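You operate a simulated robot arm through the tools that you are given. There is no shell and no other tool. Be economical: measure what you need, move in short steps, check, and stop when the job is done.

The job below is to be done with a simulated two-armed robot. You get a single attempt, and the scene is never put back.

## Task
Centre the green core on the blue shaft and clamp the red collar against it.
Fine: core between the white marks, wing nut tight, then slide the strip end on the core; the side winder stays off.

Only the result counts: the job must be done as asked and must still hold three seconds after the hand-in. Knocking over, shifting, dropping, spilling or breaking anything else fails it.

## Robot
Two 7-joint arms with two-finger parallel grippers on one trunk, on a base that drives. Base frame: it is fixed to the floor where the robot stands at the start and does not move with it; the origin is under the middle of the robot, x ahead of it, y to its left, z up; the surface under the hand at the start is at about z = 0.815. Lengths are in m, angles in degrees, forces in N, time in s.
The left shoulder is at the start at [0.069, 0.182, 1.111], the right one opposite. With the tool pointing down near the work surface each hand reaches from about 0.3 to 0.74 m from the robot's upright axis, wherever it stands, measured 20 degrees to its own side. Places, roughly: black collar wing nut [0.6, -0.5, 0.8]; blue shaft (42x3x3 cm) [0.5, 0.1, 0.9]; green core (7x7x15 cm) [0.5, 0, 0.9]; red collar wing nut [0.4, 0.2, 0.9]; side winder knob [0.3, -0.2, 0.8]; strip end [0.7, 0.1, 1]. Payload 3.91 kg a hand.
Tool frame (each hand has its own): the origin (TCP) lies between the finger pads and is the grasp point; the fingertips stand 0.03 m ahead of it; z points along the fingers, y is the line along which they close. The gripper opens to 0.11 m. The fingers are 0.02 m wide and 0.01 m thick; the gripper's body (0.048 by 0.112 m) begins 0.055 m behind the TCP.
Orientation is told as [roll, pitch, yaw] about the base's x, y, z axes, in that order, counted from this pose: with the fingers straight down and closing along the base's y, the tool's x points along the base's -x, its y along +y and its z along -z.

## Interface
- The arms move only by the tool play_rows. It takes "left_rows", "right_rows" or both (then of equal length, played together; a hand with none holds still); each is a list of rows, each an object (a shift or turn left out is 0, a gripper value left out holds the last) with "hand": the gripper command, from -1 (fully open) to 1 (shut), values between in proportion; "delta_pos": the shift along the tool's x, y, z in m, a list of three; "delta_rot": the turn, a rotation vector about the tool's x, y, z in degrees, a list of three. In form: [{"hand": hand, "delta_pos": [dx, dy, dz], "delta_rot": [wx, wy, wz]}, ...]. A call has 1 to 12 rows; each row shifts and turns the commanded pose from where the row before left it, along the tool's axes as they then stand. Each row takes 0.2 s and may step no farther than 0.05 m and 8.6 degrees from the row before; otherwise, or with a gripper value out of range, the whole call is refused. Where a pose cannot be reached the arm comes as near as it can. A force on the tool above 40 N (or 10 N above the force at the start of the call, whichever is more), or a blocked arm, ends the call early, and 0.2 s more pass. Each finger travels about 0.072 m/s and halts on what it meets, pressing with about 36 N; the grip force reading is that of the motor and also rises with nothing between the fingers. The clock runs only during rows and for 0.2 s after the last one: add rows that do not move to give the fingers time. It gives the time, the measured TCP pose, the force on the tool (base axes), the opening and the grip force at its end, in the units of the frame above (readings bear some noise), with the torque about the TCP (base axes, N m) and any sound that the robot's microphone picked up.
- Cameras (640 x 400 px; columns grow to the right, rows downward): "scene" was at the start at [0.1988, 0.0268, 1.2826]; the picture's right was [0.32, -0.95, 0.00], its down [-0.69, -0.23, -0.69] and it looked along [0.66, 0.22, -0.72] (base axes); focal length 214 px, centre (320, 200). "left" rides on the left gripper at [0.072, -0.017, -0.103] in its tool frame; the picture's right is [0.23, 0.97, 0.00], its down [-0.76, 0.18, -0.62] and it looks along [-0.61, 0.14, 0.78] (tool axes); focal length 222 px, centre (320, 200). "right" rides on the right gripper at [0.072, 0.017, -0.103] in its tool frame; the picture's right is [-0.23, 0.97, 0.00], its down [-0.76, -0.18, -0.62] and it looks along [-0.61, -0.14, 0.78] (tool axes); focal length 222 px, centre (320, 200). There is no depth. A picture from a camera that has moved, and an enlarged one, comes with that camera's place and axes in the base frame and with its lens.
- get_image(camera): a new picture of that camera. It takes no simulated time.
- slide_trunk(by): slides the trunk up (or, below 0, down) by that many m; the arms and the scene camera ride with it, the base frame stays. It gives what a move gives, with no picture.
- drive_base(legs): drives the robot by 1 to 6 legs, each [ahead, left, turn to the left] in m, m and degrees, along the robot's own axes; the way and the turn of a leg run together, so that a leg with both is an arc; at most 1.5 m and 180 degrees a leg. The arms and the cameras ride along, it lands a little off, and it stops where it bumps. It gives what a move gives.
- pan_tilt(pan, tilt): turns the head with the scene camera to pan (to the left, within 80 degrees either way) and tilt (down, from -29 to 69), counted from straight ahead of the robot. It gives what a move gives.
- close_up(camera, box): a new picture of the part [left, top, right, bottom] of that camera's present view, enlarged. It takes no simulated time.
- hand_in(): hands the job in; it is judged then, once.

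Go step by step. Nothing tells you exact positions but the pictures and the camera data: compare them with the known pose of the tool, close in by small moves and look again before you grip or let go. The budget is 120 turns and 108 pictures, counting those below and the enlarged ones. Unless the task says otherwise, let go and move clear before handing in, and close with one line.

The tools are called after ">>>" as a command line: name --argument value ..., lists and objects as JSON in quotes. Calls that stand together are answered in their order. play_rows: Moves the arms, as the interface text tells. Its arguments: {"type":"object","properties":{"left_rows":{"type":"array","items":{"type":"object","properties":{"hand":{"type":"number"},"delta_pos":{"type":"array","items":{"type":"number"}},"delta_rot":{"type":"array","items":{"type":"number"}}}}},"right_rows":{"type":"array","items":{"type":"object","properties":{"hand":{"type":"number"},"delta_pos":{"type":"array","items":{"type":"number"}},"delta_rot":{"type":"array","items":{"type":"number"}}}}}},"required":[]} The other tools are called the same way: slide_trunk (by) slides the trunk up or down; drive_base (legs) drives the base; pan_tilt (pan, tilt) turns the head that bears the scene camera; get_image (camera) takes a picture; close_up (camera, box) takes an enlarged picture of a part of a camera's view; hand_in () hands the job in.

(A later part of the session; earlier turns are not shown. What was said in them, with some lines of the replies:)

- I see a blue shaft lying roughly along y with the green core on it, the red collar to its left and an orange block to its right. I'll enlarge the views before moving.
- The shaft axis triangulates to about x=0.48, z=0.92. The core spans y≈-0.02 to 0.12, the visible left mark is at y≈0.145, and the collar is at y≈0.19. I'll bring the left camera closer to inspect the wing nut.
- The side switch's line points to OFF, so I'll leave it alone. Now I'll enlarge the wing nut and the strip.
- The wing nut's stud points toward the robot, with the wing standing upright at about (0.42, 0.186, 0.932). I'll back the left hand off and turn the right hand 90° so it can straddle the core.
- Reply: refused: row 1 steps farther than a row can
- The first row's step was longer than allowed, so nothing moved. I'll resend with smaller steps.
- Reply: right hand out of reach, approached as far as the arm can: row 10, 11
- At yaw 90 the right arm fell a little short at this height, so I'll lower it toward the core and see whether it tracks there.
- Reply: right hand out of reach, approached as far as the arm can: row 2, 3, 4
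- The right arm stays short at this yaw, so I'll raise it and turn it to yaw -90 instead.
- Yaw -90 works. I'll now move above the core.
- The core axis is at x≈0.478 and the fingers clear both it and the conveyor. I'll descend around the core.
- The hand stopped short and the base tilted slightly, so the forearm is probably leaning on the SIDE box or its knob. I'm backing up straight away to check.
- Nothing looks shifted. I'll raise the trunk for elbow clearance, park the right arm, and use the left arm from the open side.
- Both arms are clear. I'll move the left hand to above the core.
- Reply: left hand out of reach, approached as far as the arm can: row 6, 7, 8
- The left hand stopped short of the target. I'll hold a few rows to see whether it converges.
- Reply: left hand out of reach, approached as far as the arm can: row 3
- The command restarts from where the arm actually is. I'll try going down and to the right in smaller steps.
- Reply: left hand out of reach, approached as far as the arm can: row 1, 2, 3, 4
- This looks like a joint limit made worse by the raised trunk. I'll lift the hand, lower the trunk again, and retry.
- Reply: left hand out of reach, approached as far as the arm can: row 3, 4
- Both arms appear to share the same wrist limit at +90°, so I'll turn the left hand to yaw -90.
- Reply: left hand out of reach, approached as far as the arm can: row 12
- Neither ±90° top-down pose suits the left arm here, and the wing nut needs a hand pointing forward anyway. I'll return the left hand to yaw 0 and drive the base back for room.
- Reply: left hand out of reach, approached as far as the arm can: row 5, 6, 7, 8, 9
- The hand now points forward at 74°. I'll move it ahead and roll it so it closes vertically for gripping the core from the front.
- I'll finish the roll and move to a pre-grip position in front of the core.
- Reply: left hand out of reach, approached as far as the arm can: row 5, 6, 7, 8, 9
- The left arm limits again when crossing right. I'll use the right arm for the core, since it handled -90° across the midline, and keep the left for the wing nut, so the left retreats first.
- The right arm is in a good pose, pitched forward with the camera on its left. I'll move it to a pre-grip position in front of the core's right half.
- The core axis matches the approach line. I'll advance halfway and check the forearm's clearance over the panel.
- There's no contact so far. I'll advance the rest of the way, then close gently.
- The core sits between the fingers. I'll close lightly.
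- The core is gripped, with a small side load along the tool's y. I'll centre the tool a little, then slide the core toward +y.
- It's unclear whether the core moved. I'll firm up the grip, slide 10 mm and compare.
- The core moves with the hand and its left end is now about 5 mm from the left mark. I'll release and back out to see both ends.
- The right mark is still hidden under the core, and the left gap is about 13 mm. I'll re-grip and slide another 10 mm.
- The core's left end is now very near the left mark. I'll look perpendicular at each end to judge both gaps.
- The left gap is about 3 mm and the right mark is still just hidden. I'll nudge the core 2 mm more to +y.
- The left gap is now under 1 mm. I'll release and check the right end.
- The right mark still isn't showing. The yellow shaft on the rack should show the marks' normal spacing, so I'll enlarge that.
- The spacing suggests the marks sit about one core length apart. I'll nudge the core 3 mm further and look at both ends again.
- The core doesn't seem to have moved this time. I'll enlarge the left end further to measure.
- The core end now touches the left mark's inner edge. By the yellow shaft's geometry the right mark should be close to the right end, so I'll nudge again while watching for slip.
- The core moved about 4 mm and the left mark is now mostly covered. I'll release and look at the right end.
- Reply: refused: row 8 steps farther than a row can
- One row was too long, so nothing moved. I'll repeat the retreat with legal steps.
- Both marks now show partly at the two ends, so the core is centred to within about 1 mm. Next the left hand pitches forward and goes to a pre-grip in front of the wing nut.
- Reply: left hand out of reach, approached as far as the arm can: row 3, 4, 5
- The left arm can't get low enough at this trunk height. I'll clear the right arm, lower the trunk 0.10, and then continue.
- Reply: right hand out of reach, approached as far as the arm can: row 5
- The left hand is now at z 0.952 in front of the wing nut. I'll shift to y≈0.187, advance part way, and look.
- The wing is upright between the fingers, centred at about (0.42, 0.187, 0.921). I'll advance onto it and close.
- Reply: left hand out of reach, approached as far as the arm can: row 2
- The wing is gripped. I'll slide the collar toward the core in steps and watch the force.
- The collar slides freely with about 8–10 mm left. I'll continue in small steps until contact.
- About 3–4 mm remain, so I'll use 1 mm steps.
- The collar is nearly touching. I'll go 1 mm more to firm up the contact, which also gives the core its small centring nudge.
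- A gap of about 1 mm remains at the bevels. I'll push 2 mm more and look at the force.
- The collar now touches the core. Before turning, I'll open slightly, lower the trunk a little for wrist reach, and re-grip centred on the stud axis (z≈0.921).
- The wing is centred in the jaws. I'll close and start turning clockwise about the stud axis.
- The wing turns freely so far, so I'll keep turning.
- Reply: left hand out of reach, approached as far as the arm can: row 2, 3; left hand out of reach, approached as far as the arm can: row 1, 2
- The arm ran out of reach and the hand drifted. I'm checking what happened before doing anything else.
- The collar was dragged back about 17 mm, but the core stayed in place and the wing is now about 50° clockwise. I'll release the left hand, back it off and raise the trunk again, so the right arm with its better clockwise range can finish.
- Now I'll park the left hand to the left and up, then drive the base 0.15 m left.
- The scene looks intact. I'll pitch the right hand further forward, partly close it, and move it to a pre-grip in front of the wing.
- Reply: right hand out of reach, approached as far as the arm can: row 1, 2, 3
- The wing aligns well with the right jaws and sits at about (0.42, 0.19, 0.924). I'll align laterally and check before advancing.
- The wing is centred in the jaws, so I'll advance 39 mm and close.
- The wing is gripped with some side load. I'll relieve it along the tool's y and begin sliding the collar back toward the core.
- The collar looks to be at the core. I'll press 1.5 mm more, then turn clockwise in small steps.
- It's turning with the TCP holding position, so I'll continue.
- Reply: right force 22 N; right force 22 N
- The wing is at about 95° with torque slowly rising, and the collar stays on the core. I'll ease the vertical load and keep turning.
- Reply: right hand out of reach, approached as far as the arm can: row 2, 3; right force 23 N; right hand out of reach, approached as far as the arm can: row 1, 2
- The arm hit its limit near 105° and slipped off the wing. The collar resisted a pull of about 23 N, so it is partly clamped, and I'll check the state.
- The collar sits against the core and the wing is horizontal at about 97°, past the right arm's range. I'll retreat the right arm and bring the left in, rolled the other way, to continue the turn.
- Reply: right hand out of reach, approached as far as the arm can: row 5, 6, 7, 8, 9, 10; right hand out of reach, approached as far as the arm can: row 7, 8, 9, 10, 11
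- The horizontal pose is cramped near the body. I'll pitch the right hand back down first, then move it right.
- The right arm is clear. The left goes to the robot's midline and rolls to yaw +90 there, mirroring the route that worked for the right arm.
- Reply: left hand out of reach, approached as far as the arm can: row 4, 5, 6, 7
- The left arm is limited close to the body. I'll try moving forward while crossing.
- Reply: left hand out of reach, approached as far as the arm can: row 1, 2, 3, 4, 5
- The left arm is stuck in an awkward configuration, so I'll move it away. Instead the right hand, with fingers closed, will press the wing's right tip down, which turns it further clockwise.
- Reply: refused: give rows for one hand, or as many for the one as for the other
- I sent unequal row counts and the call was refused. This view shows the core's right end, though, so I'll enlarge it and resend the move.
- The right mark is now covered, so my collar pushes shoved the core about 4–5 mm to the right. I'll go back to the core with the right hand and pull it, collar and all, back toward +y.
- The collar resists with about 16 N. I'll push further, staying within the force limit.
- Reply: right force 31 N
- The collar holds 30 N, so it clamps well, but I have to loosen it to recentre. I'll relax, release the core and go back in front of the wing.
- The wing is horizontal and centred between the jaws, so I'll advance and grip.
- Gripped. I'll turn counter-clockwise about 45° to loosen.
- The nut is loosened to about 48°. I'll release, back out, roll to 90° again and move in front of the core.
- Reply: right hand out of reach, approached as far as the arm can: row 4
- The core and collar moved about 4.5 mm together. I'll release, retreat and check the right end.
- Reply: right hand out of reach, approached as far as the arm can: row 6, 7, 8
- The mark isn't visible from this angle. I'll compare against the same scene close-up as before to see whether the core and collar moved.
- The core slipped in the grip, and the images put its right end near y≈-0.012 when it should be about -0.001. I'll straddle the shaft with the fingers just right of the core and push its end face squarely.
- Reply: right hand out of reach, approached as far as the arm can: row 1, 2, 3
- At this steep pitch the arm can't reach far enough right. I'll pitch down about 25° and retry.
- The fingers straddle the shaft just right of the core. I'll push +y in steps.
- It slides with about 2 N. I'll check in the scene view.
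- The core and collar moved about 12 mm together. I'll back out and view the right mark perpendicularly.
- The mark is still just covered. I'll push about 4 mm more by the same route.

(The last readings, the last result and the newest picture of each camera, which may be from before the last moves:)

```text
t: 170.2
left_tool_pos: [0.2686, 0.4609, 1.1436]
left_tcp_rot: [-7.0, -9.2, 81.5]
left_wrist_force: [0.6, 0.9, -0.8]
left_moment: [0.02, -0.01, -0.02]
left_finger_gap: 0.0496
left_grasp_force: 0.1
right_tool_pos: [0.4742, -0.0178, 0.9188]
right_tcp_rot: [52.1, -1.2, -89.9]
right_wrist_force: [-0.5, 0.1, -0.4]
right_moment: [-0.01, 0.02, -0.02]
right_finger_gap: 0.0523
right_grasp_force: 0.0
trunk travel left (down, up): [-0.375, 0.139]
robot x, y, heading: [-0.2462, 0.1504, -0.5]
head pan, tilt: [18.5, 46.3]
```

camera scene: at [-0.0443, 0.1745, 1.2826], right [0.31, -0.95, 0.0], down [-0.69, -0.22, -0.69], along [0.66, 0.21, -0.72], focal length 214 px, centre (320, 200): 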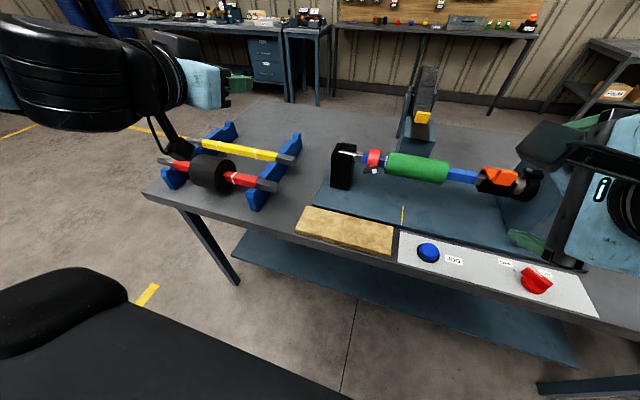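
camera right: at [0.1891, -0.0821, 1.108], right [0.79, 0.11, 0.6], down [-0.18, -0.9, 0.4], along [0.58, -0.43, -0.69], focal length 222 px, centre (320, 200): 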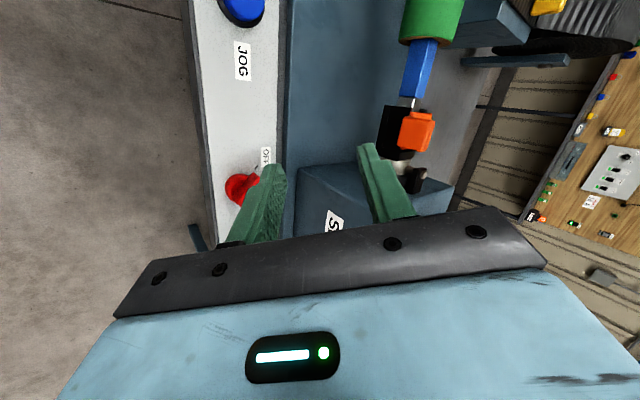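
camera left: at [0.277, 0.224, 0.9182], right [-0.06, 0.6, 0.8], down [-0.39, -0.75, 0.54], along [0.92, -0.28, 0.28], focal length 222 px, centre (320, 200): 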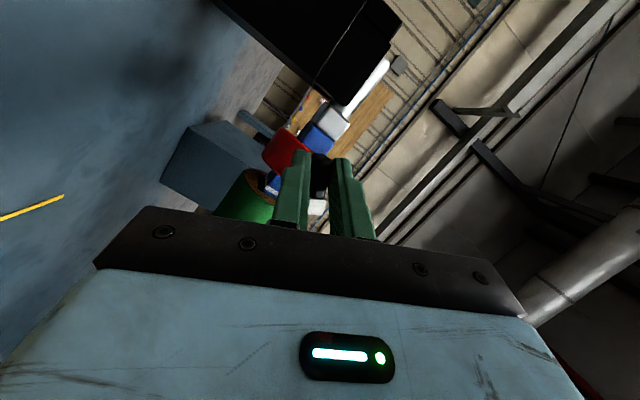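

>>> play_rows --right_rows '[{"delta_pos": [0.003, 0, 0]}, {"delta_pos": [0.003, 0, 0]}, {"delta_pos": [0.0025, 0, 0]}, {}]'

>>> play_rows --right_rows '[{"delta_pos": [-0.006, 0, 0]}, {"delta_pos": [0, 0, -0.045]}, {"delta_pos": [0, 0, -0.045]}, {"delta_pos": [0, 0, -0.045]}, {"delta_pos": [-0.03, 0, -0.02]}, {"delta_pos": [-0.03, 0, -0.01]}, {}]'

>>> close_up --camera "right" --box '[240, 0, 400, 110]'

```text
t: 171.2
left_tool_pos: [0.2692, 0.4616, 1.1432]
left_tcp_rot: [-7.0, -9.3, 81.5]
left_wrist_force: [-0.2, -0.8, -0.5]
left_moment: [0.02, -0.01, 0.01]
left_finger_gap: 0.0495
left_grasp_force: 0.0
right_tool_pos: [0.4745, -0.0082, 0.919]
right_tcp_rot: [52.1, -1.1, -89.8]
right_wrist_force: [-0.1, -1.9, 1.1]
right_moment: [0.09, -0.02, 0.02]
right_finger_gap: 0.0522
right_grasp_force: 0.2
trunk travel left (down, up): [-0.375, 0.139]
robot x, y, heading: [-0.2448, 0.1516, -0.3]
head pan, tilt: [18.5, 46.3]
```

```text
t: 172.8
left_tool_pos: [0.2689, 0.462, 1.1439]
left_tcp_rot: [-6.9, -9.2, 81.4]
left_wrist_force: [-0.3, 0.7, 0.4]
left_moment: [-0.01, 0.03, 0.0]
left_finger_gap: 0.0494
left_grasp_force: 0.0
right_tool_pos: [0.3439, -0.0738, 1.0225]
right_tcp_rot: [52.0, -1.4, -89.7]
right_wrist_force: [0.6, -0.2, 0.0]
right_moment: [-0.03, 0.0, 0.0]
right_finger_gap: 0.0523
right_grasp_force: 0.0
trunk travel left (down, up): [-0.375, 0.139]
robot x, y, heading: [-0.2437, 0.1493, -0.1]
head pan, tilt: [18.5, 46.3]
```

```text
3.64 times, centred on (320, 55) of right
camera zoom: at [0.2715, 0.0002, 1.0987], right [0.6, -0.21, 0.77], down [-0.6, -0.76, 0.26], along [0.53, -0.62, -0.58], focal length 808 px, centre (320, 727)
```

zoom: 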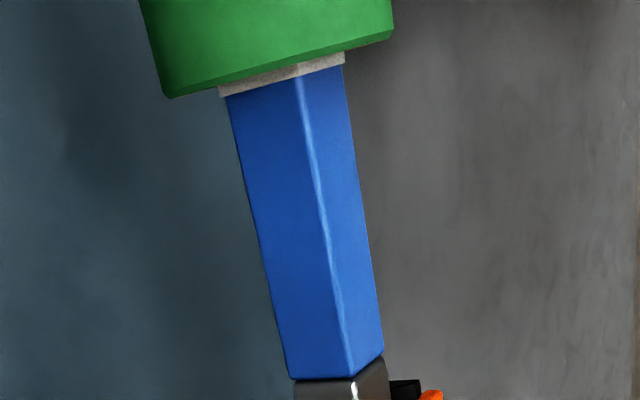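

The right mark shows about 3 mm, which is the centred position, and the collar was pushed along in contact. Now I'll go back to the wing nut and tighten without pushing sideways.

>>> play_rows --right_rows '[{"hand": 0.1, "delta_pos": [0.041, 0, -0.005]}, {"delta_pos": [0.041, 0, -0.005]}, {"delta_pos": [0.041, 0, -0.005]}, {"delta_pos": [0.041, 0, -0.005]}, {"delta_pos": [0.041, 0, -0.005]}, {"delta_pos": [0.04, 0, 0]}, {"delta_rot": [-8, 0, 0]}, {"delta_rot": [-8, 0, 0]}, {"delta_rot": [-8, 0, 0]}, {}]'

>>> play_rows --right_rows '[{"delta_rot": [0, 0, -7]}, {"delta_rot": [0, 0, -7]}, {"delta_rot": [0, 0, -7]}, {"delta_rot": [0, 0, -7]}, {"delta_rot": [0, 0, -7]}, {}]'

```text
t: 175.1
left_tool_pos: [0.2695, 0.4602, 1.1429]
left_tcp_rot: [-7.0, -9.1, 81.5]
left_wrist_force: [0.4, 0.2, 0.2]
left_moment: [-0.01, 0.0, 0.02]
left_finger_gap: 0.0494
left_grasp_force: 0.0
right_tool_pos: [0.3243, 0.1716, 1.032]
right_tcp_rot: [76.2, -1.3, -89.8]
right_wrist_force: [-1.1, -0.4, -0.3]
right_moment: [-0.01, -0.02, 0.0]
right_finger_gap: 0.0496
right_grasp_force: 0.1
trunk travel left (down, up): [-0.375, 0.139]
robot x, y, heading: [-0.2418, 0.151, -0.4]
head pan, tilt: [18.5, 46.3]
```

```text
t: 176.4
left_tool_pos: [0.269, 0.4619, 1.1431]
left_tcp_rot: [-7.0, -9.2, 81.6]
left_wrist_force: [-1.1, 0.0, 0.1]
left_moment: [-0.02, 0.02, 0.02]
left_finger_gap: 0.0494
left_grasp_force: 0.0
right_tool_pos: [0.3239, 0.1717, 1.0325]
right_tcp_rot: [72.9, -35.3, -80.0]
right_wrist_force: [0.2, 0.1, -0.3]
right_moment: [0.02, 0.0, 0.01]
right_finger_gap: 0.0496
right_grasp_force: 0.1
trunk travel left (down, up): [-0.375, 0.139]
robot x, y, heading: [-0.24, 0.1476, -0.1]
head pan, tilt: [18.5, 46.3]
```

>>> play_rows --right_rows '[{"delta_pos": [0.0155, -0.0221, 0.0155]}, {"delta_pos": [0.0155, -0.0221, 0.0155]}, {"delta_pos": [0.0155, -0.0221, 0.0155]}, {}]'

>>> close_up --camera "right" --box '[200, 20, 440, 200]'

```text
t: 177.4
left_tool_pos: [0.2681, 0.4623, 1.1433]
left_tcp_rot: [-7.0, -9.2, 81.6]
left_wrist_force: [-0.7, 0.5, 0.4]
left_moment: [0.01, 0.04, 0.03]
left_finger_gap: 0.0492
left_grasp_force: 0.1
right_tool_pos: [0.3492, 0.1704, 0.9414]
right_tcp_rot: [72.9, -35.0, -80.2]
right_wrist_force: [0.3, 0.1, -0.1]
right_moment: [0.01, -0.01, 0.05]
right_finger_gap: 0.0494
right_grasp_force: 0.0
trunk travel left (down, up): [-0.375, 0.139]
robot x, y, heading: [-0.243, 0.1488, -0.3]
head pan, tilt: [18.5, 46.3]
```

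```text
2.22 times, centred on (320, 110) of right
camera zoom: at [0.2423, 0.2377, 0.9379], right [0.22, 0.39, 0.89], down [-0.53, -0.72, 0.45], along [0.82, -0.58, 0.05], focal length 494 px, centre (320, 400)
```

zoom: 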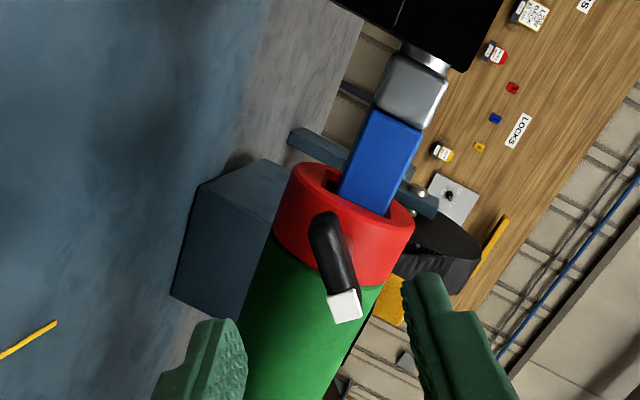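

The wing is aligned with the jaws. I'll fine-adjust, advance and grip.

>>> play_rows --right_rows '[{"delta_pos": [-0.0025, 0.0018, 0.021]}, {"delta_pos": [0, 0, 0.021]}, {"delta_pos": [0, 0, 0.0215]}, {}, {"hand": 0.5}, {}, {"hand": 0.9}, {}, {}]'

```text
t: 179.4
left_tool_pos: [0.2684, 0.4613, 1.1434]
left_tcp_rot: [-7.0, -9.2, 81.6]
left_wrist_force: [0.0, -0.3, -0.6]
left_moment: [-0.01, 0.02, -0.01]
left_finger_gap: 0.0495
left_grasp_force: 0.0
right_tool_pos: [0.4117, 0.1692, 0.9339]
right_tcp_rot: [73.3, -35.1, -80.3]
right_wrist_force: [6.1, 7.0, 14.1]
right_moment: [0.08, -1.07, 0.58]
right_finger_gap: 0.0115
right_grasp_force: 36.2
trunk travel left (down, up): [-0.375, 0.139]
robot x, y, heading: [-0.242, 0.1501, -0.6]
head pan, tilt: [18.5, 46.3]
```

There's a steady side load of about 7 N in y, which may be what pushed the core before. I'll shift the tool along its closing axis to null it.

>>> play_rows --right_rows '[{"delta_pos": [0, 0.003, 0]}, {"delta_pos": [0, 0.003, 0]}, {}]'

```text
t: 180.2
left_tool_pos: [0.2672, 0.4603, 1.1441]
left_tcp_rot: [-7.1, -9.2, 81.6]
left_wrist_force: [-1.1, 0.1, 0.3]
left_moment: [0.03, -0.04, -0.01]
left_finger_gap: 0.0495
left_grasp_force: 0.1
right_tool_pos: [0.4119, 0.1707, 0.9346]
right_tcp_rot: [72.9, -35.1, -80.2]
right_wrist_force: [-4.2, -1.9, 8.9]
right_moment: [0.04, -0.6, 0.11]
right_finger_gap: 0.0106
right_grasp_force: 35.8
trunk travel left (down, up): [-0.375, 0.139]
robot x, y, heading: [-0.2423, 0.1497, -0.4]
head pan, tilt: [18.5, 46.3]
```

The y load is nearly nulled. Turning clockwise again.

>>> play_rows --right_rows '[{"delta_rot": [-0.95, 1.36, 6.8]}, {"delta_rot": [-0.95, 1.36, 6.8]}, {}]'

```text
t: 181.1
left_tool_pos: [0.2675, 0.459, 1.1427]
left_tcp_rot: [-7.1, -9.2, 81.4]
left_wrist_force: [-0.5, -0.1, 0.0]
left_moment: [-0.01, -0.01, 0.04]
left_finger_gap: 0.0496
left_grasp_force: 0.0
right_tool_pos: [0.4131, 0.1717, 0.9352]
right_tcp_rot: [75.6, -21.1, -81.5]
right_wrist_force: [-1.8, -6.4, 10.6]
right_moment: [-0.07, -0.63, -0.41]
right_finger_gap: 0.0108
right_grasp_force: 36.4
trunk travel left (down, up): [-0.375, 0.139]
robot x, y, heading: [-0.2423, 0.1496, -0.5]
head pan, tilt: [18.5, 46.3]
```

Now it pulls slightly +y, so I'll correct by 2 mm and look at the force.

>>> play_rows --right_rows '[{"delta_pos": [-0.0024, -0.0009, 0]}, {}]'

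```text
t: 181.7
left_tool_pos: [0.2681, 0.4619, 1.1441]
left_tcp_rot: [-7.1, -9.2, 81.7]
left_wrist_force: [-0.7, 0.2, -0.6]
left_moment: [0.0, 0.0, 0.01]
left_finger_gap: 0.0493
left_grasp_force: 0.1
right_tool_pos: [0.413, 0.171, 0.9349]
right_tcp_rot: [75.5, -21.2, -81.2]
right_wrist_force: [1.9, 1.5, 9.6]
right_moment: [0.01, -0.6, 0.08]
right_finger_gap: 0.0107
right_grasp_force: 36.2
trunk travel left (down, up): [-0.375, 0.139]
robot x, y, heading: [-0.2435, 0.1464, -0.3]
head pan, tilt: [18.5, 46.3]
```

Light contact pressure now. Continuing the turn with small y compensation.

>>> play_rows --right_rows '[{"delta_rot": [-0.95, 1.36, 6.8]}, {"delta_pos": [-0.0012, -0.0004, 0], "delta_rot": [-0.95, 1.36, 6.8]}, {}]'

>>> play_rows --right_rows '[{"delta_rot": [-0.95, 1.36, 6.8]}, {}]'

```text
t: 182.4
left_tool_pos: [0.2683, 0.4611, 1.1435]
left_tcp_rot: [-7.0, -9.1, 81.6]
left_wrist_force: [0.0, -0.8, 0.2]
left_moment: [-0.04, 0.0, -0.02]
left_finger_gap: 0.0494
left_grasp_force: 0.0
right_tool_pos: [0.4121, 0.17, 0.9351]
right_tcp_rot: [77.5, -7.3, -81.9]
right_wrist_force: [-3.1, 0.9, 9.9]
right_moment: [-0.08, -0.6, -0.62]
right_finger_gap: 0.0108
right_grasp_force: 35.8
trunk travel left (down, up): [-0.375, 0.139]
robot x, y, heading: [-0.2449, 0.1534, -0.3]
head pan, tilt: [18.5, 46.3]
```

```text
t: 183.1
left_tool_pos: [0.2666, 0.4618, 1.1442]
left_tcp_rot: [-7.1, -9.2, 81.5]
left_wrist_force: [0.2, 0.1, 0.0]
left_moment: [0.01, -0.01, -0.01]
left_finger_gap: 0.0494
left_grasp_force: 0.0
right_tool_pos: [0.4141, 0.1695, 0.9364]
right_tcp_rot: [78.3, -0.4, -81.9]
right_wrist_force: [-5.5, -0.9, 8.6]
right_moment: [-0.12, -0.42, -0.67]
right_finger_gap: 0.0108
right_grasp_force: 36.0
trunk travel left (down, up): [-0.375, 0.139]
robot x, y, heading: [-0.2445, 0.1453, -0.5]
head pan, tilt: [18.5, 46.3]
```

At about 90°. I'll go a few single steps further.

>>> play_rows --right_rows '[{"delta_rot": [-0.95, 1.36, 6.8]}, {}]'

```text
t: 183.7
left_tool_pos: [0.2674, 0.4606, 1.1442]
left_tcp_rot: [-7.0, -9.4, 81.4]
left_wrist_force: [-0.3, -0.2, 0.2]
left_moment: [-0.03, -0.02, -0.01]
left_finger_gap: 0.0495
left_grasp_force: 0.1
right_tool_pos: [0.413, 0.1684, 0.9348]
right_tcp_rot: [79.3, 6.6, -82.1]
right_wrist_force: [-7.2, -4.9, 4.8]
right_moment: [-0.37, -0.27, -0.68]
right_finger_gap: 0.0107
right_grasp_force: 36.5
trunk travel left (down, up): [-0.375, 0.139]
robot x, y, heading: [-0.2406, 0.1515, -0.2]
head pan, tilt: [18.5, 46.3]
```

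>>> play_rows --right_rows '[{"delta_rot": [-0.55, 0.8, 3.9]}, {}]'

```text
t: 184.2
left_tool_pos: [0.2689, 0.461, 1.1443]
left_tcp_rot: [-7.1, -9.2, 81.5]
left_wrist_force: [-0.3, 0.3, -0.4]
left_moment: [0.02, -0.01, 0.02]
left_finger_gap: 0.0496
left_grasp_force: 0.1
right_tool_pos: [0.4134, 0.1675, 0.9355]
right_tcp_rot: [79.9, 10.5, -81.9]
right_wrist_force: [-3.7, -4.1, 3.9]
right_moment: [-0.58, -0.16, -0.71]
right_finger_gap: 0.0113
right_grasp_force: 35.6
trunk travel left (down, up): [-0.375, 0.139]
robot x, y, heading: [-0.2439, 0.147, -0.4]
head pan, tilt: [18.5, 46.3]
```

Torque is rising quickly, now 0.58 N m. One more small step.

>>> play_rows --right_rows '[{"delta_rot": [-0.55, 0.8, 3.9]}, {}]'

```text
t: 184.8
left_tool_pos: [0.2699, 0.4601, 1.1429]
left_tcp_rot: [-7.0, -9.3, 81.4]
left_wrist_force: [0.4, -0.4, 0.1]
left_moment: [-0.01, 0.01, 0.02]
left_finger_gap: 0.0496
left_grasp_force: 0.0
right_tool_pos: [0.413, 0.1681, 0.9346]
right_tcp_rot: [80.1, 14.3, -82.4]
right_wrist_force: [-2.7, -8.9, -0.3]
right_moment: [-0.8, 0.03, -0.71]
right_finger_gap: 0.0114
right_grasp_force: 36.2
trunk travel left (down, up): [-0.375, 0.139]
robot x, y, heading: [-0.2423, 0.148, -0.4]
head pan, tilt: [18.5, 46.3]
```

Torque is 0.8 N m and climbing like a hard stop. One last step, then I'll release and back out.

>>> play_rows --right_rows '[{"delta_rot": [-0.55, 0.8, 3.9]}, {}]'

>>> play_rows --right_rows '[{"hand": 0.1}, {}, {"delta_pos": [0, 0, -0.03]}, {"delta_pos": [0, 0, -0.03]}, {"delta_pos": [0, 0, -0.02]}, {}]'

>>> close_up --camera "right" --box '[240, 60, 440, 220]'

```text
t: 185.4
left_tool_pos: [0.2703, 0.4571, 1.1443]
left_tcp_rot: [-7.0, -9.5, 81.5]
left_wrist_force: [0.0, -0.3, -0.6]
left_moment: [-0.01, -0.02, -0.01]
left_finger_gap: 0.0498
left_grasp_force: 0.1
right_tool_pos: [0.4133, 0.17, 0.9368]
right_tcp_rot: [80.3, 18.4, -82.8]
right_wrist_force: [0.5, -33.5, -12.7]
right_moment: [-0.98, 0.81, -0.52]
right_finger_gap: 0.012
right_grasp_force: 36.6
right hand out of reach, approached as far as the arm can: row 1
trunk travel left (down, up): [-0.375, 0.139]
robot x, y, heading: [-0.2405, 0.1477, -0.4]
head pan, tilt: [18.5, 46.3]
```

```text
t: 186.8
left_tool_pos: [0.2696, 0.4616, 1.1436]
left_tcp_rot: [-7.0, -9.2, 81.5]
left_wrist_force: [0.2, -0.1, 0.0]
left_moment: [-0.01, -0.01, 0.0]
left_finger_gap: 0.0495
left_grasp_force: 0.1
right_tool_pos: [0.3339, 0.1621, 0.9524]
right_tcp_rot: [81.1, 18.3, -81.5]
right_wrist_force: [0.0, -0.1, -0.1]
right_moment: [0.03, 0.03, -0.04]
right_finger_gap: 0.0493
right_grasp_force: 0.1
trunk travel left (down, up): [-0.375, 0.139]
robot x, y, heading: [-0.2431, 0.1476, -0.1]
head pan, tilt: [18.5, 46.3]
```

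```text
2.50 times, centred on (340, 140) of right
camera zoom: at [0.2264, 0.2055, 1.0057], right [0.22, -0.49, 0.84], down [-0.53, -0.78, -0.32], along [0.81, -0.38, -0.44], focal length 555 px, centre (270, 350)
```

zoom: 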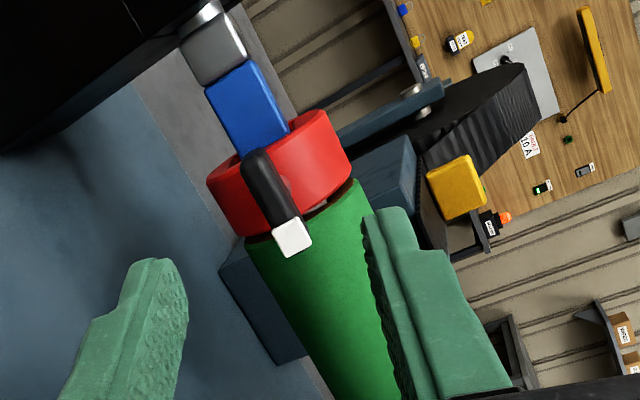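

The nut held 1 N m and 33 N. I want a closer look at the collar–core seam.

>>> close_up --camera "right" --box '[310, 95, 390, 160]'

```text
6.15 times, centred on (350, 128) of right
camera zoom: at [0.2264, 0.2055, 1.0057], right [0.22, -0.49, 0.84], down [-0.53, -0.78, -0.32], along [0.81, -0.38, -0.44], focal length 1367 px, centre (135, 646)
```

zoom: 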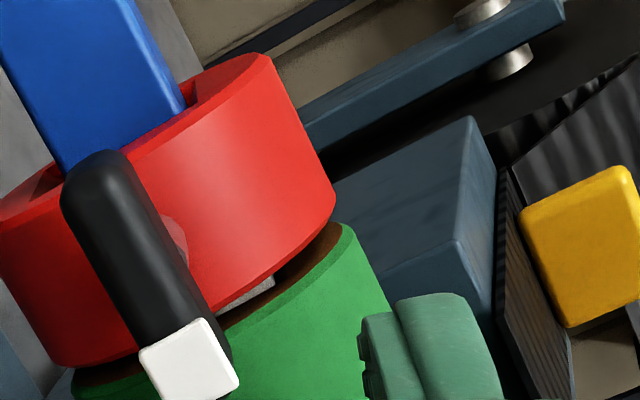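

The left mark shows in a gap of about 4 mm between collar and core, so the core must be brought up to the clamped collar. I'll return to the right end, check the mark, and push the core gently against the collar.

>>> play_rows --right_rows '[{"delta_pos": [0, 0, -0.02], "delta_rot": [1.03, -1.47, -7.35]}, {"delta_rot": [1.03, -1.47, -7.35]}, {"delta_rot": [1.03, -1.47, -7.35]}, {"delta_rot": [1.03, -1.47, -7.35]}, {"delta_rot": [1.03, -1.47, -7.35]}, {"delta_rot": [1.03, -1.47, -7.35]}, {"delta_rot": [1.03, -1.47, -7.35]}, {"delta_rot": [0, 0, 7]}, {"delta_rot": [0, 0, 7]}, {"delta_rot": [0, 0, 7]}, {"delta_rot": [0, 0, 7]}, {"delta_rot": [0, 0, 7]}]'

>>> play_rows --right_rows '[{"hand": 0.05, "delta_rot": [8, 0, 0]}, {"delta_pos": [-0.02, 0.03, 0], "delta_rot": [8, 0, 0]}, {"delta_pos": [-0.02, 0.03, 0], "delta_rot": [8, 0, 0]}, {"delta_pos": [-0.04, 0.01, 0]}, {"delta_pos": [-0.04, 0.01, 0]}, {"delta_pos": [-0.04, 0, 0]}, {"delta_pos": [-0.04, 0, 0]}, {"delta_pos": [-0.036, 0, 0]}, {}]'

```text
t: 189.4
left_tool_pos: [0.2684, 0.4614, 1.1416]
left_tcp_rot: [-7.0, -9.2, 81.5]
left_wrist_force: [0.4, 0.5, 0.2]
left_moment: [-0.01, 0.0, -0.02]
left_finger_gap: 0.0495
left_grasp_force: 0.1
right_tool_pos: [0.3132, 0.1585, 0.9551]
right_tcp_rot: [76.0, 0.1, -89.8]
right_wrist_force: [0.1, -1.1, 0.1]
right_moment: [0.02, -0.02, 0.01]
right_finger_gap: 0.0495
right_grasp_force: 0.1
trunk travel left (down, up): [-0.375, 0.139]
robot x, y, heading: [-0.2404, 0.1511, -0.2]
head pan, tilt: [18.5, 46.3]
```

```text
t: 191.4
left_tool_pos: [0.2684, 0.4607, 1.1424]
left_tcp_rot: [-7.0, -9.2, 81.5]
left_wrist_force: [0.2, 0.3, -0.1]
left_moment: [0.0, 0.02, -0.02]
left_finger_gap: 0.0495
left_grasp_force: 0.0
right_tool_pos: [0.3516, -0.0747, 1.0262]
right_tcp_rot: [52.1, -0.2, -89.6]
right_wrist_force: [0.8, -0.9, 0.7]
right_moment: [-0.03, 0.0, 0.02]
right_finger_gap: 0.0523
right_grasp_force: 0.1
trunk travel left (down, up): [-0.375, 0.139]
robot x, y, heading: [-0.2425, 0.1461, -0.1]
head pan, tilt: [18.5, 46.3]
```

>>> close_up --camera "right" --box '[240, 0, 400, 110]'

```text
3.64 times, centred on (320, 55) of right
camera zoom: at [0.2797, -0.0027, 1.1017], right [0.6, -0.22, 0.77], down [-0.6, -0.76, 0.25], along [0.53, -0.61, -0.59], focal length 808 px, centre (320, 727)
```

zoom: 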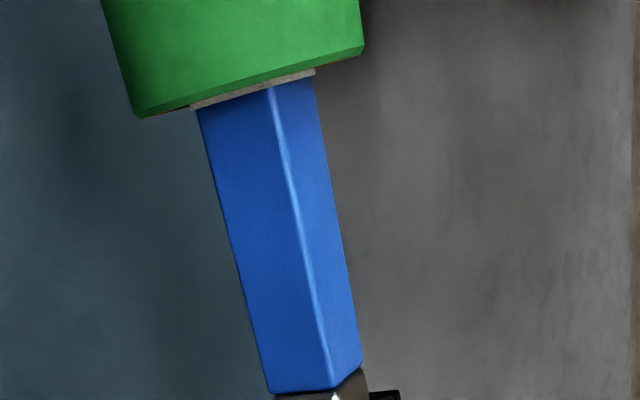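

The core's right mark still shows about 2 mm, so it's near centre. I'll straddle and push it to contact with the clamped collar, watching the force.

>>> play_rows --right_rows '[{"delta_pos": [0.03, -0.004, 0.015]}, {"delta_pos": [0.0267, -0.004, 0.015]}, {"delta_pos": [0, 0, 0.044]}, {"delta_pos": [0, 0, 0.044]}, {"delta_pos": [0, 0, 0.044]}, {"delta_pos": [0.004, 0, 0]}, {"delta_pos": [0.002, 0, 0]}, {}]'

>>> play_rows --right_rows '[{"delta_pos": [0.0015, 0, 0]}, {"delta_pos": [0.0015, 0, 0]}, {}]'

```text
t: 193.2
left_tool_pos: [0.2688, 0.4607, 1.1428]
left_tcp_rot: [-6.9, -9.2, 81.6]
left_wrist_force: [-0.5, -0.3, -0.6]
left_moment: [-0.01, 0.0, -0.02]
left_finger_gap: 0.0494
left_grasp_force: 0.1
right_tool_pos: [0.4762, -0.0145, 0.9188]
right_tcp_rot: [52.1, -0.2, -89.8]
right_wrist_force: [-0.3, -0.1, 0.6]
right_moment: [0.03, -0.01, 0.01]
right_finger_gap: 0.0524
right_grasp_force: 0.1
trunk travel left (down, up): [-0.375, 0.139]
robot x, y, heading: [-0.2405, 0.1493, -0.1]
head pan, tilt: [18.5, 46.3]
```

```text
t: 194.1
left_tool_pos: [0.2691, 0.4621, 1.1429]
left_tcp_rot: [-7.0, -9.2, 81.6]
left_wrist_force: [-0.3, 0.3, -0.1]
left_moment: [0.0, -0.01, 0.04]
left_finger_gap: 0.0495
left_grasp_force: 0.1
right_tool_pos: [0.4755, -0.0119, 0.9192]
right_tcp_rot: [52.1, -0.1, -89.8]
right_wrist_force: [-0.2, -0.8, -0.5]
right_moment: [-0.01, -0.01, -0.01]
right_finger_gap: 0.0524
right_grasp_force: 0.1
trunk travel left (down, up): [-0.375, 0.139]
robot x, y, heading: [-0.2415, 0.145, -0.3]
head pan, tilt: [18.5, 46.3]
```

>>> play_rows --right_rows '[{"delta_pos": [0.0015, 0, 0]}, {"delta_pos": [0.0015, 0, 0]}, {}]'

>>> play_rows --right_rows '[{"delta_pos": [0.0015, 0, 0]}, {}]'

>>> play_rows --right_rows '[{"delta_pos": [0.0012, 0, 0]}, {}]'

```text
t: 194.8
left_tool_pos: [0.2684, 0.4601, 1.1431]
left_tcp_rot: [-7.0, -9.2, 81.5]
left_wrist_force: [-0.7, 0.1, 0.8]
left_moment: [-0.02, 0.02, 0.01]
left_finger_gap: 0.0497
left_grasp_force: 0.1
right_tool_pos: [0.4763, -0.0079, 0.919]
right_tcp_rot: [52.1, -0.1, -89.9]
right_wrist_force: [-0.2, -1.7, -0.5]
right_moment: [0.09, 0.01, 0.0]
right_finger_gap: 0.0523
right_grasp_force: 0.0
trunk travel left (down, up): [-0.375, 0.139]
robot x, y, heading: [-0.2412, 0.1456, -0.3]
head pan, tilt: [18.5, 46.3]
```

```text
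t: 195.4
left_tool_pos: [0.2673, 0.4605, 1.1433]
left_tcp_rot: [-6.9, -9.2, 81.5]
left_wrist_force: [-0.6, 0.2, -0.4]
left_moment: [-0.02, 0.01, 0.03]
left_finger_gap: 0.0495
left_grasp_force: 0.1
right_tool_pos: [0.4756, -0.0064, 0.92]
right_tcp_rot: [52.1, -0.2, -89.8]
right_wrist_force: [-0.6, -1.6, 0.0]
right_moment: [0.04, 0.01, 0.01]
right_finger_gap: 0.0523
right_grasp_force: 0.0
trunk travel left (down, up): [-0.375, 0.139]
robot x, y, heading: [-0.2427, 0.1503, 0.0]
head pan, tilt: [18.5, 46.3]
```

```text
t: 196.1
left_tool_pos: [0.2694, 0.4602, 1.1439]
left_tcp_rot: [-7.0, -9.2, 81.5]
left_wrist_force: [0.6, -0.4, -0.2]
left_moment: [-0.01, -0.01, 0.0]
left_finger_gap: 0.0494
left_grasp_force: 0.1
right_tool_pos: [0.4742, -0.0055, 0.9196]
right_tcp_rot: [52.1, -0.1, -89.9]
right_wrist_force: [-0.5, -4.0, -0.6]
right_moment: [0.14, 0.0, -0.05]
right_finger_gap: 0.0518
right_grasp_force: 0.0
trunk travel left (down, up): [-0.375, 0.139]
robot x, y, heading: [-0.242, 0.149, -0.7]
head pan, tilt: [18.5, 46.3]
```

>>> play_rows --right_rows '[{"delta_pos": [0.001, 0, 0]}, {}]'

```text
t: 196.7
left_tool_pos: [0.2685, 0.4602, 1.144]
left_tcp_rot: [-7.0, -9.3, 81.5]
left_wrist_force: [0.8, 0.2, 0.0]
left_moment: [-0.01, 0.0, 0.02]
left_finger_gap: 0.0495
left_grasp_force: 0.0
right_tool_pos: [0.4749, -0.0073, 0.9204]
right_tcp_rot: [51.9, 0.0, -89.8]
right_wrist_force: [-0.4, -6.8, -0.4]
right_moment: [0.21, -0.06, -0.12]
right_finger_gap: 0.0515
right_grasp_force: 0.0
trunk travel left (down, up): [-0.375, 0.139]
robot x, y, heading: [-0.2415, 0.1542, -0.3]
head pan, tilt: [18.5, 46.3]
```

The force rose to about 7 N, so the core is against the clamped collar. Now the strip: I'll retreat, point the right hand straight down at yaw 0, and drive forward 0.2 m to reach the yellow strip end at about (0.65, 0.07, 0.99).

>>> play_rows --right_rows '[{"delta_pos": [-0.004, 0, 0]}, {"delta_pos": [0, 0, -0.047]}, {"delta_pos": [0, 0, -0.047]}, {"delta_pos": [0, 0, -0.046]}, {"delta_pos": [0, 0.032, -0.0245]}, {"delta_pos": [0, 0.032, -0.0245]}, {"delta_pos": [0, 0.032, -0.0245]}, {}]'

>>> play_rows --right_rows '[{"hand": -1, "delta_rot": [7.45, 0, 0]}, {"delta_rot": [7.45, 0, 0]}, {"delta_rot": [7.45, 0, 0]}, {"delta_rot": [7.45, 0, 0]}, {"delta_rot": [7.45, 0, 0]}, {"delta_rot": [7.45, 0, 0]}, {"delta_rot": [7.45, 0, 0]}, {}]'

>>> play_rows --right_rows '[{"delta_rot": [0, 0, -8.2]}, {"delta_rot": [0, 0, -8.2]}, {"delta_rot": [0, 0, -8.2]}, {"delta_rot": [0, 0, -8.2]}, {"delta_rot": [0, 0, -8.2]}, {"delta_rot": [0, 0, -8.2]}, {"delta_rot": [0, 0, -8.2]}, {"delta_rot": [0, 0, -8.2]}, {"delta_rot": [0, 0, -8.2]}, {"delta_rot": [0, 0, -8.2]}, {"delta_rot": [0, 0, -8]}, {}]'

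>>> drive_base --legs '[[0.2, 0, 0]]'

>>> get_image --camera "right"

```text
t: 198.4
left_tool_pos: [0.2706, 0.4605, 1.1426]
left_tcp_rot: [-7.0, -9.2, 81.5]
left_wrist_force: [0.7, -0.3, 0.8]
left_moment: [0.02, -0.03, 0.0]
left_finger_gap: 0.0497
left_grasp_force: 0.0
right_tool_pos: [0.3669, -0.0078, 1.1262]
right_tcp_rot: [52.1, -0.1, -89.8]
right_wrist_force: [-0.2, 0.5, -0.3]
right_moment: [0.01, -0.01, 0.03]
right_finger_gap: 0.0524
right_grasp_force: 0.0
trunk travel left (down, up): [-0.375, 0.139]
robot x, y, heading: [-0.2418, 0.1478, -0.1]
head pan, tilt: [18.5, 46.3]
```

```text
t: 200.2
left_tool_pos: [0.269, 0.4609, 1.1436]
left_tcp_rot: [-6.9, -9.2, 81.5]
left_wrist_force: [0.1, -0.4, -0.4]
left_moment: [-0.03, 0.02, -0.01]
left_finger_gap: 0.0497
left_grasp_force: 0.0
right_tool_pos: [0.3663, -0.008, 1.1261]
right_tcp_rot: [-0.2, -0.1, -89.7]
right_wrist_force: [-1.2, 0.3, -0.2]
right_moment: [0.0, -0.02, -0.01]
right_finger_gap: 0.11
right_grasp_force: 0.1
trunk travel left (down, up): [-0.375, 0.139]
robot x, y, heading: [-0.2401, 0.1477, -0.3]
head pan, tilt: [18.5, 46.3]
```

```text
t: 202.8
left_tool_pos: [0.2686, 0.461, 1.1435]
left_tcp_rot: [-7.0, -9.3, 81.6]
left_wrist_force: [0.7, 0.6, 1.0]
left_moment: [0.0, 0.04, 0.0]
left_finger_gap: 0.0494
left_grasp_force: 0.0
right_tool_pos: [0.3653, -0.0073, 1.127]
right_tcp_rot: [-0.2, 0.1, 0.3]
right_wrist_force: [-0.6, -0.3, -0.9]
right_moment: [-0.01, 0.01, 0.0]
right_finger_gap: 0.1101
right_grasp_force: 0.0
trunk travel left (down, up): [-0.375, 0.139]
robot x, y, heading: [-0.2421, 0.1506, -0.3]
head pan, tilt: [18.5, 46.3]
```

```text
t: 204.4
left_tool_pos: [0.4687, 0.4598, 1.1429]
left_tcp_rot: [-7.0, -9.2, 81.6]
left_wrist_force: [-0.6, 0.1, -0.7]
left_moment: [0.03, -0.02, 0.0]
left_finger_gap: 0.0498
left_grasp_force: 0.0
right_tool_pos: [0.566, -0.0092, 1.1266]
right_tcp_rot: [-0.1, 0.0, 0.4]
right_wrist_force: [-0.1, 0.0, -0.1]
right_moment: [-0.01, 0.02, -0.03]
right_finger_gap: 0.11
right_grasp_force: 0.1
trunk travel left (down, up): [-0.375, 0.139]
robot x, y, heading: [-0.0428, 0.1471, -0.1]
head pan, tilt: [18.5, 46.3]
```

```text
4 pictures are left
camera right: at [0.4933, 0.0081, 1.2298], right [0.22, 0.97, 0.0], down [0.76, -0.17, 0.62], along [0.61, -0.14, -0.78], focal length 222 px, centre (320, 200)
```

right: 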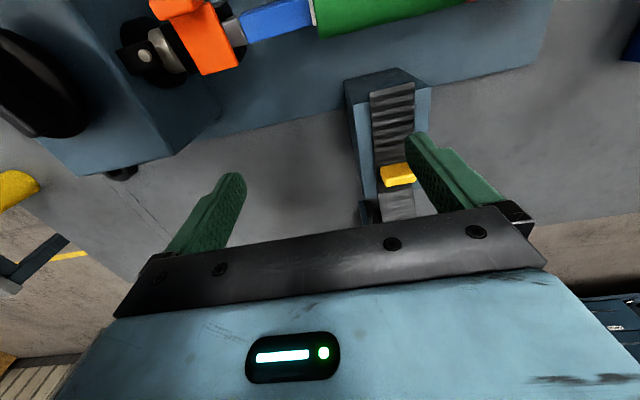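

The strip end is at about (0.655, 0.069, 0.992) on a ramp that slopes down toward the core. I'll lower the open hand around it and check.

>>> play_rows --right_rows '[{"delta_pos": [-0.0297, 0.026, 0.0222]}, {"delta_pos": [-0.0297, 0.026, 0.0222]}, {"delta_pos": [-0.0297, 0.026, 0.0222]}, {"delta_pos": [0, 0, 0.02]}, {"delta_pos": [0, 0, 0.02]}, {}]'

>>> get_image --camera "right"

```text
t: 205.8
left_tool_pos: [0.468, 0.4606, 1.1433]
left_tcp_rot: [-7.1, -9.2, 81.6]
left_wrist_force: [0.5, 0.4, -0.7]
left_moment: [-0.01, -0.02, -0.05]
left_finger_gap: 0.0494
left_grasp_force: 0.1
right_tool_pos: [0.6309, 0.059, 1.0141]
right_tcp_rot: [-0.1, 0.1, 0.2]
right_wrist_force: [0.1, 1.1, -0.7]
right_moment: [0.03, 0.02, 0.02]
right_finger_gap: 0.11
right_grasp_force: 0.0
right hand out of reach, approached as far as the arm can: row 3
trunk travel left (down, up): [-0.375, 0.139]
robot x, y, heading: [-0.042, 0.1482, -0.4]
head pan, tilt: [18.5, 46.3]
```

```text
3 pictures are left
camera right: at [0.5579, 0.0761, 1.1171], right [0.22, 0.97, 0.0], down [0.76, -0.17, 0.62], along [0.61, -0.14, -0.78], focal length 222 px, centre (320, 200)
```

right: 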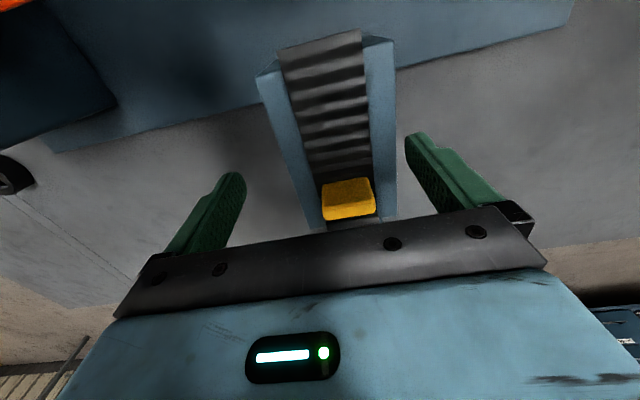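

Triangulation now puts the tab at about (0.675, 0.073, 0.972), between the fingers in y. I'll drive 45 mm further forward, shift, lower a little and close on it.

>>> drive_base --legs '[[0.045, 0, 0]]'

>>> play_rows --right_rows '[{"delta_pos": [0, 0.013, 0]}, {"delta_pos": [0, 0, 0.008]}, {"delta_pos": [0, 0, 0.007]}, {"hand": 0}, {"hand": 0.9}, {}, {}, {}]'

>>> get_image --camera "right"

```text
t: 206.8
left_tool_pos: [0.5118, 0.4602, 1.1436]
left_tcp_rot: [-7.0, -9.2, 81.5]
left_wrist_force: [0.2, 0.4, -1.1]
left_moment: [0.01, 0.02, -0.01]
left_finger_gap: 0.0495
left_grasp_force: 0.1
right_tool_pos: [0.6744, 0.0583, 1.013]
right_tcp_rot: [-0.2, 0.1, 0.2]
right_wrist_force: [0.5, 0.9, -0.3]
right_moment: [-0.02, 0.06, 0.03]
right_finger_gap: 0.1102
right_grasp_force: 0.0
trunk travel left (down, up): [-0.375, 0.139]
robot x, y, heading: [0.0013, 0.1449, -0.4]
head pan, tilt: [18.5, 46.3]
```

```text
t: 208.6
left_tool_pos: [0.512, 0.4594, 1.1435]
left_tcp_rot: [-7.1, -9.2, 81.5]
left_wrist_force: [-0.3, 0.1, 0.1]
left_moment: [-0.01, -0.02, -0.02]
left_finger_gap: 0.0494
left_grasp_force: 0.0
right_tool_pos: [0.6747, 0.0745, 0.9983]
right_tcp_rot: [-0.1, 0.1, 0.3]
right_wrist_force: [-1.0, 4.3, -1.8]
right_moment: [0.63, -0.17, 0.07]
right_finger_gap: 0.04
right_grasp_force: 45.2
trunk travel left (down, up): [-0.375, 0.139]
robot x, y, heading: [-0.0002, 0.1476, -0.1]
head pan, tilt: [18.5, 46.3]
```

```text
2 pictures are left
camera right: at [0.6014, 0.0891, 1.1022], right [0.22, 0.97, 0.0], down [0.76, -0.17, 0.62], along [0.61, -0.14, -0.78], focal length 222 px, centre (320, 200)
```

right: 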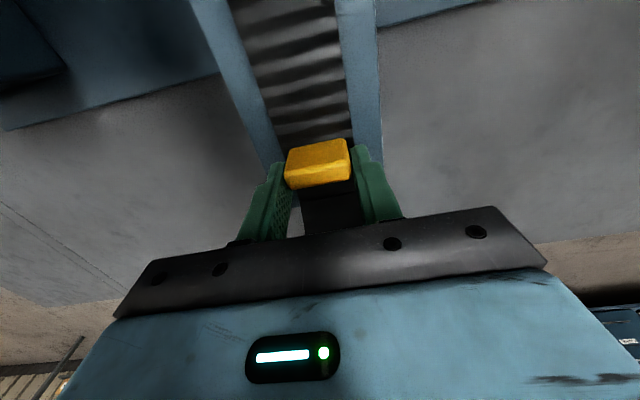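

The strip end is gripped. I'll pull it along the channel toward the core and watch the forces.

>>> play_rows --right_rows '[{"delta_pos": [0.015, 0, 0.001]}, {"delta_pos": [0.015, 0, 0.001]}, {"delta_pos": [0.015, 0, 0.001]}, {}]'

>>> play_rows --right_rows '[{"delta_pos": [0.015, 0, 0.001]}, {"delta_pos": [0.015, 0, 0.001]}, {"delta_pos": [0.015, 0, 0.001]}, {}]'

```text
t: 209.6
left_tool_pos: [0.5106, 0.4601, 1.1435]
left_tcp_rot: [-7.2, -9.2, 81.5]
left_wrist_force: [-0.2, -0.2, 0.2]
left_moment: [-0.01, -0.02, -0.01]
left_finger_gap: 0.0495
left_grasp_force: 0.1
right_tool_pos: [0.6287, 0.0723, 0.9978]
right_tcp_rot: [-0.1, -0.2, 0.2]
right_wrist_force: [0.9, 9.5, 20.5]
right_moment: [0.13, 0.83, 0.07]
right_finger_gap: 0.0398
right_grasp_force: 44.8
trunk travel left (down, up): [-0.375, 0.139]
robot x, y, heading: [-0.001, 0.147, -0.6]
head pan, tilt: [18.5, 46.3]
```

```text
t: 210.4
left_tool_pos: [0.5122, 0.4599, 1.143]
left_tcp_rot: [-7.1, -9.3, 81.4]
left_wrist_force: [-0.2, -0.9, -0.7]
left_moment: [0.04, 0.03, 0.0]
left_finger_gap: 0.0495
left_grasp_force: 0.0
right_tool_pos: [0.5892, 0.0736, 0.9987]
right_tcp_rot: [0.2, -1.0, 0.0]
right_wrist_force: [1.5, 4.2, 11.3]
right_moment: [-1.35, 0.46, -0.4]
right_finger_gap: 0.0397
right_grasp_force: 45.1
trunk travel left (down, up): [-0.375, 0.139]
robot x, y, heading: [-0.0004, 0.1494, -0.2]
head pan, tilt: [18.5, 46.3]
stopped in row 4 (right hand): the force on the tool passed its limit at 48 N (the readings are from after the stop); the commanded pose is now the measured one
```

The channel is level, so my slight downward motion pressed into it. I'll relieve that and pull straight toward the core.

>>> play_rows --right_rows '[{"delta_pos": [0, 0, -0.001]}, {"delta_pos": [0.012, 0, 0]}, {"delta_pos": [0.012, 0, 0]}, {"delta_pos": [0.012, 0, 0]}, {}]'

>>> play_rows --right_rows '[{"delta_pos": [0.012, 0, 0]}, {"delta_pos": [0.012, 0, 0]}, {}]'

>>> get_image --camera "right"

```text
t: 211.0
left_tool_pos: [0.5138, 0.4611, 1.1423]
left_tcp_rot: [-7.0, -9.1, 81.6]
left_wrist_force: [0.5, 0.5, 0.9]
left_moment: [-0.03, -0.02, 0.01]
left_finger_gap: 0.0498
left_grasp_force: 0.1
right_tool_pos: [0.5887, 0.0725, 0.9988]
right_tcp_rot: [0.5, -1.9, -0.7]
right_wrist_force: [22.5, 6.9, -6.6]
right_moment: [-0.5, -0.16, 0.03]
right_finger_gap: 0.0397
right_grasp_force: 44.9
trunk travel left (down, up): [-0.375, 0.139]
robot x, y, heading: [0.0016, 0.1468, -0.3]
head pan, tilt: [18.5, 46.3]
stopped in row 3 (right hand): the force on the tool passed its limit at 49 N (the readings are from after the stop); the commanded pose is now the measured one
```

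```text
t: 211.3
left_tool_pos: [0.514, 0.4621, 1.1422]
left_tcp_rot: [-6.9, -9.2, 81.5]
left_wrist_force: [-0.3, -0.4, -0.1]
left_moment: [0.0, -0.01, -0.01]
left_finger_gap: 0.0494
left_grasp_force: 0.1
right_tool_pos: [0.588, 0.0727, 0.9987]
right_tcp_rot: [0.5, -2.4, -0.8]
right_wrist_force: [21.8, 6.6, -9.2]
right_moment: [-0.53, -0.01, 0.07]
right_finger_gap: 0.0399
right_grasp_force: 44.9
trunk travel left (down, up): [-0.375, 0.139]
robot x, y, heading: [0.0039, 0.1413, -0.3]
head pan, tilt: [18.5, 46.3]
stopped in row 1 (right hand): the force on the tool passed its limit at 45 N (the readings are from after the stop); the commanded pose is now the measured one
```

```text
1 pictures are left
camera right: at [0.5111, 0.0893, 1.099], right [0.24, 0.97, 0.02], down [0.73, -0.19, 0.65], along [0.64, -0.14, -0.76], focal length 222 px, centre (320, 200)
```

right: 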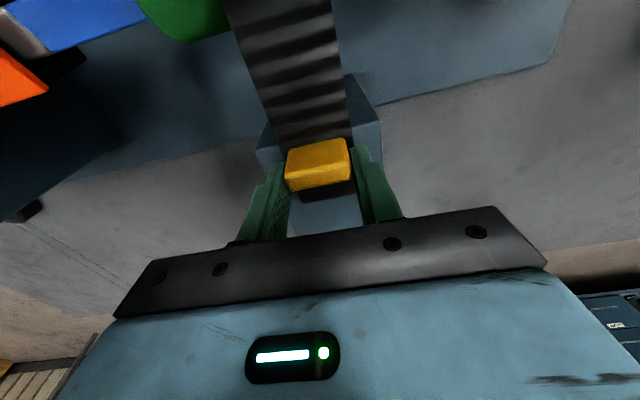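

The black strip extends ahead of the yellow tab, so with the tab stopped at x≈0.588 its leading end is at about x≈0.48, on top of the core. I'll release, lift clear and check with the last picture.

>>> play_rows --right_rows '[{"hand": 0.0}, {}, {"hand": -0.4}, {}, {"delta_pos": [0, 0, -0.03]}, {"delta_pos": [0, 0, -0.04]}, {"delta_pos": [0, 0, -0.04]}, {"delta_pos": [0, -0.045, 0]}, {"delta_pos": [0, -0.045, 0]}, {"delta_pos": [0, -0.045, 0]}, {"delta_pos": [0, -0.045, 0]}, {}]'

>>> close_up --camera "scene" --box '[250, 130, 490, 280]'

```text
t: 213.9
left_tool_pos: [0.5121, 0.46, 1.1429]
left_tcp_rot: [-7.1, -9.3, 81.6]
left_wrist_force: [0.6, -0.2, -0.5]
left_moment: [-0.03, 0.0, 0.01]
left_finger_gap: 0.0494
left_grasp_force: 0.0
right_tool_pos: [0.578, -0.1081, 1.1121]
right_tcp_rot: [0.5, -2.3, -0.6]
right_wrist_force: [-0.1, 1.0, 0.3]
right_moment: [-0.04, 0.0, -0.01]
right_finger_gap: 0.0771
right_grasp_force: 0.2
trunk travel left (down, up): [-0.375, 0.139]
robot x, y, heading: [-0.0, 0.1486, -0.2]
head pan, tilt: [18.5, 46.3]
```

```text
2.67 times, centred on (370, 205) of scene
camera zoom: at [0.1998, 0.1744, 1.2826], right [0.31, -0.95, 0.0], down [-0.69, -0.23, -0.69], along [0.66, 0.22, -0.72], focal length 572 px, centre (187, 187)
```

zoom: 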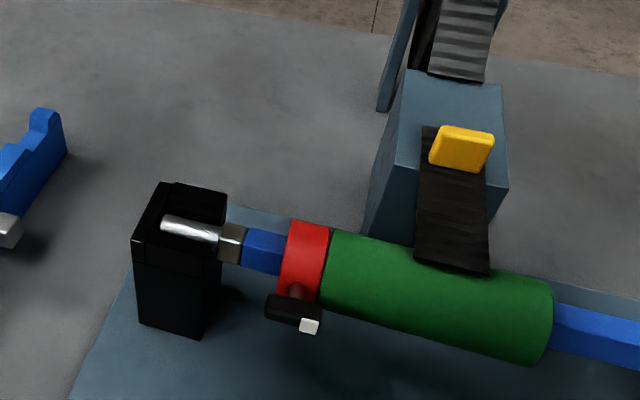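

The strip's end now lies on the core, the red collar sits against the core with its wing nut tight, and both arms are clear. The red switch was not touched and was set to OFF when I last saw it. I'm handing in.

>>> hand_in

```text
The job is handed in.
```

I handed the job in with the core on the blue shaft, the red collar clamped against it, and the strip end on the core. The core may sit up to 2–3 mm left of exact centre between the white marks, because I moved it up to the collar after the nut was already tight and had no clear view of both marks afterwards. The nut took about 1 N m at the end. I never touched the side winder switch, which was off when I last saw it.
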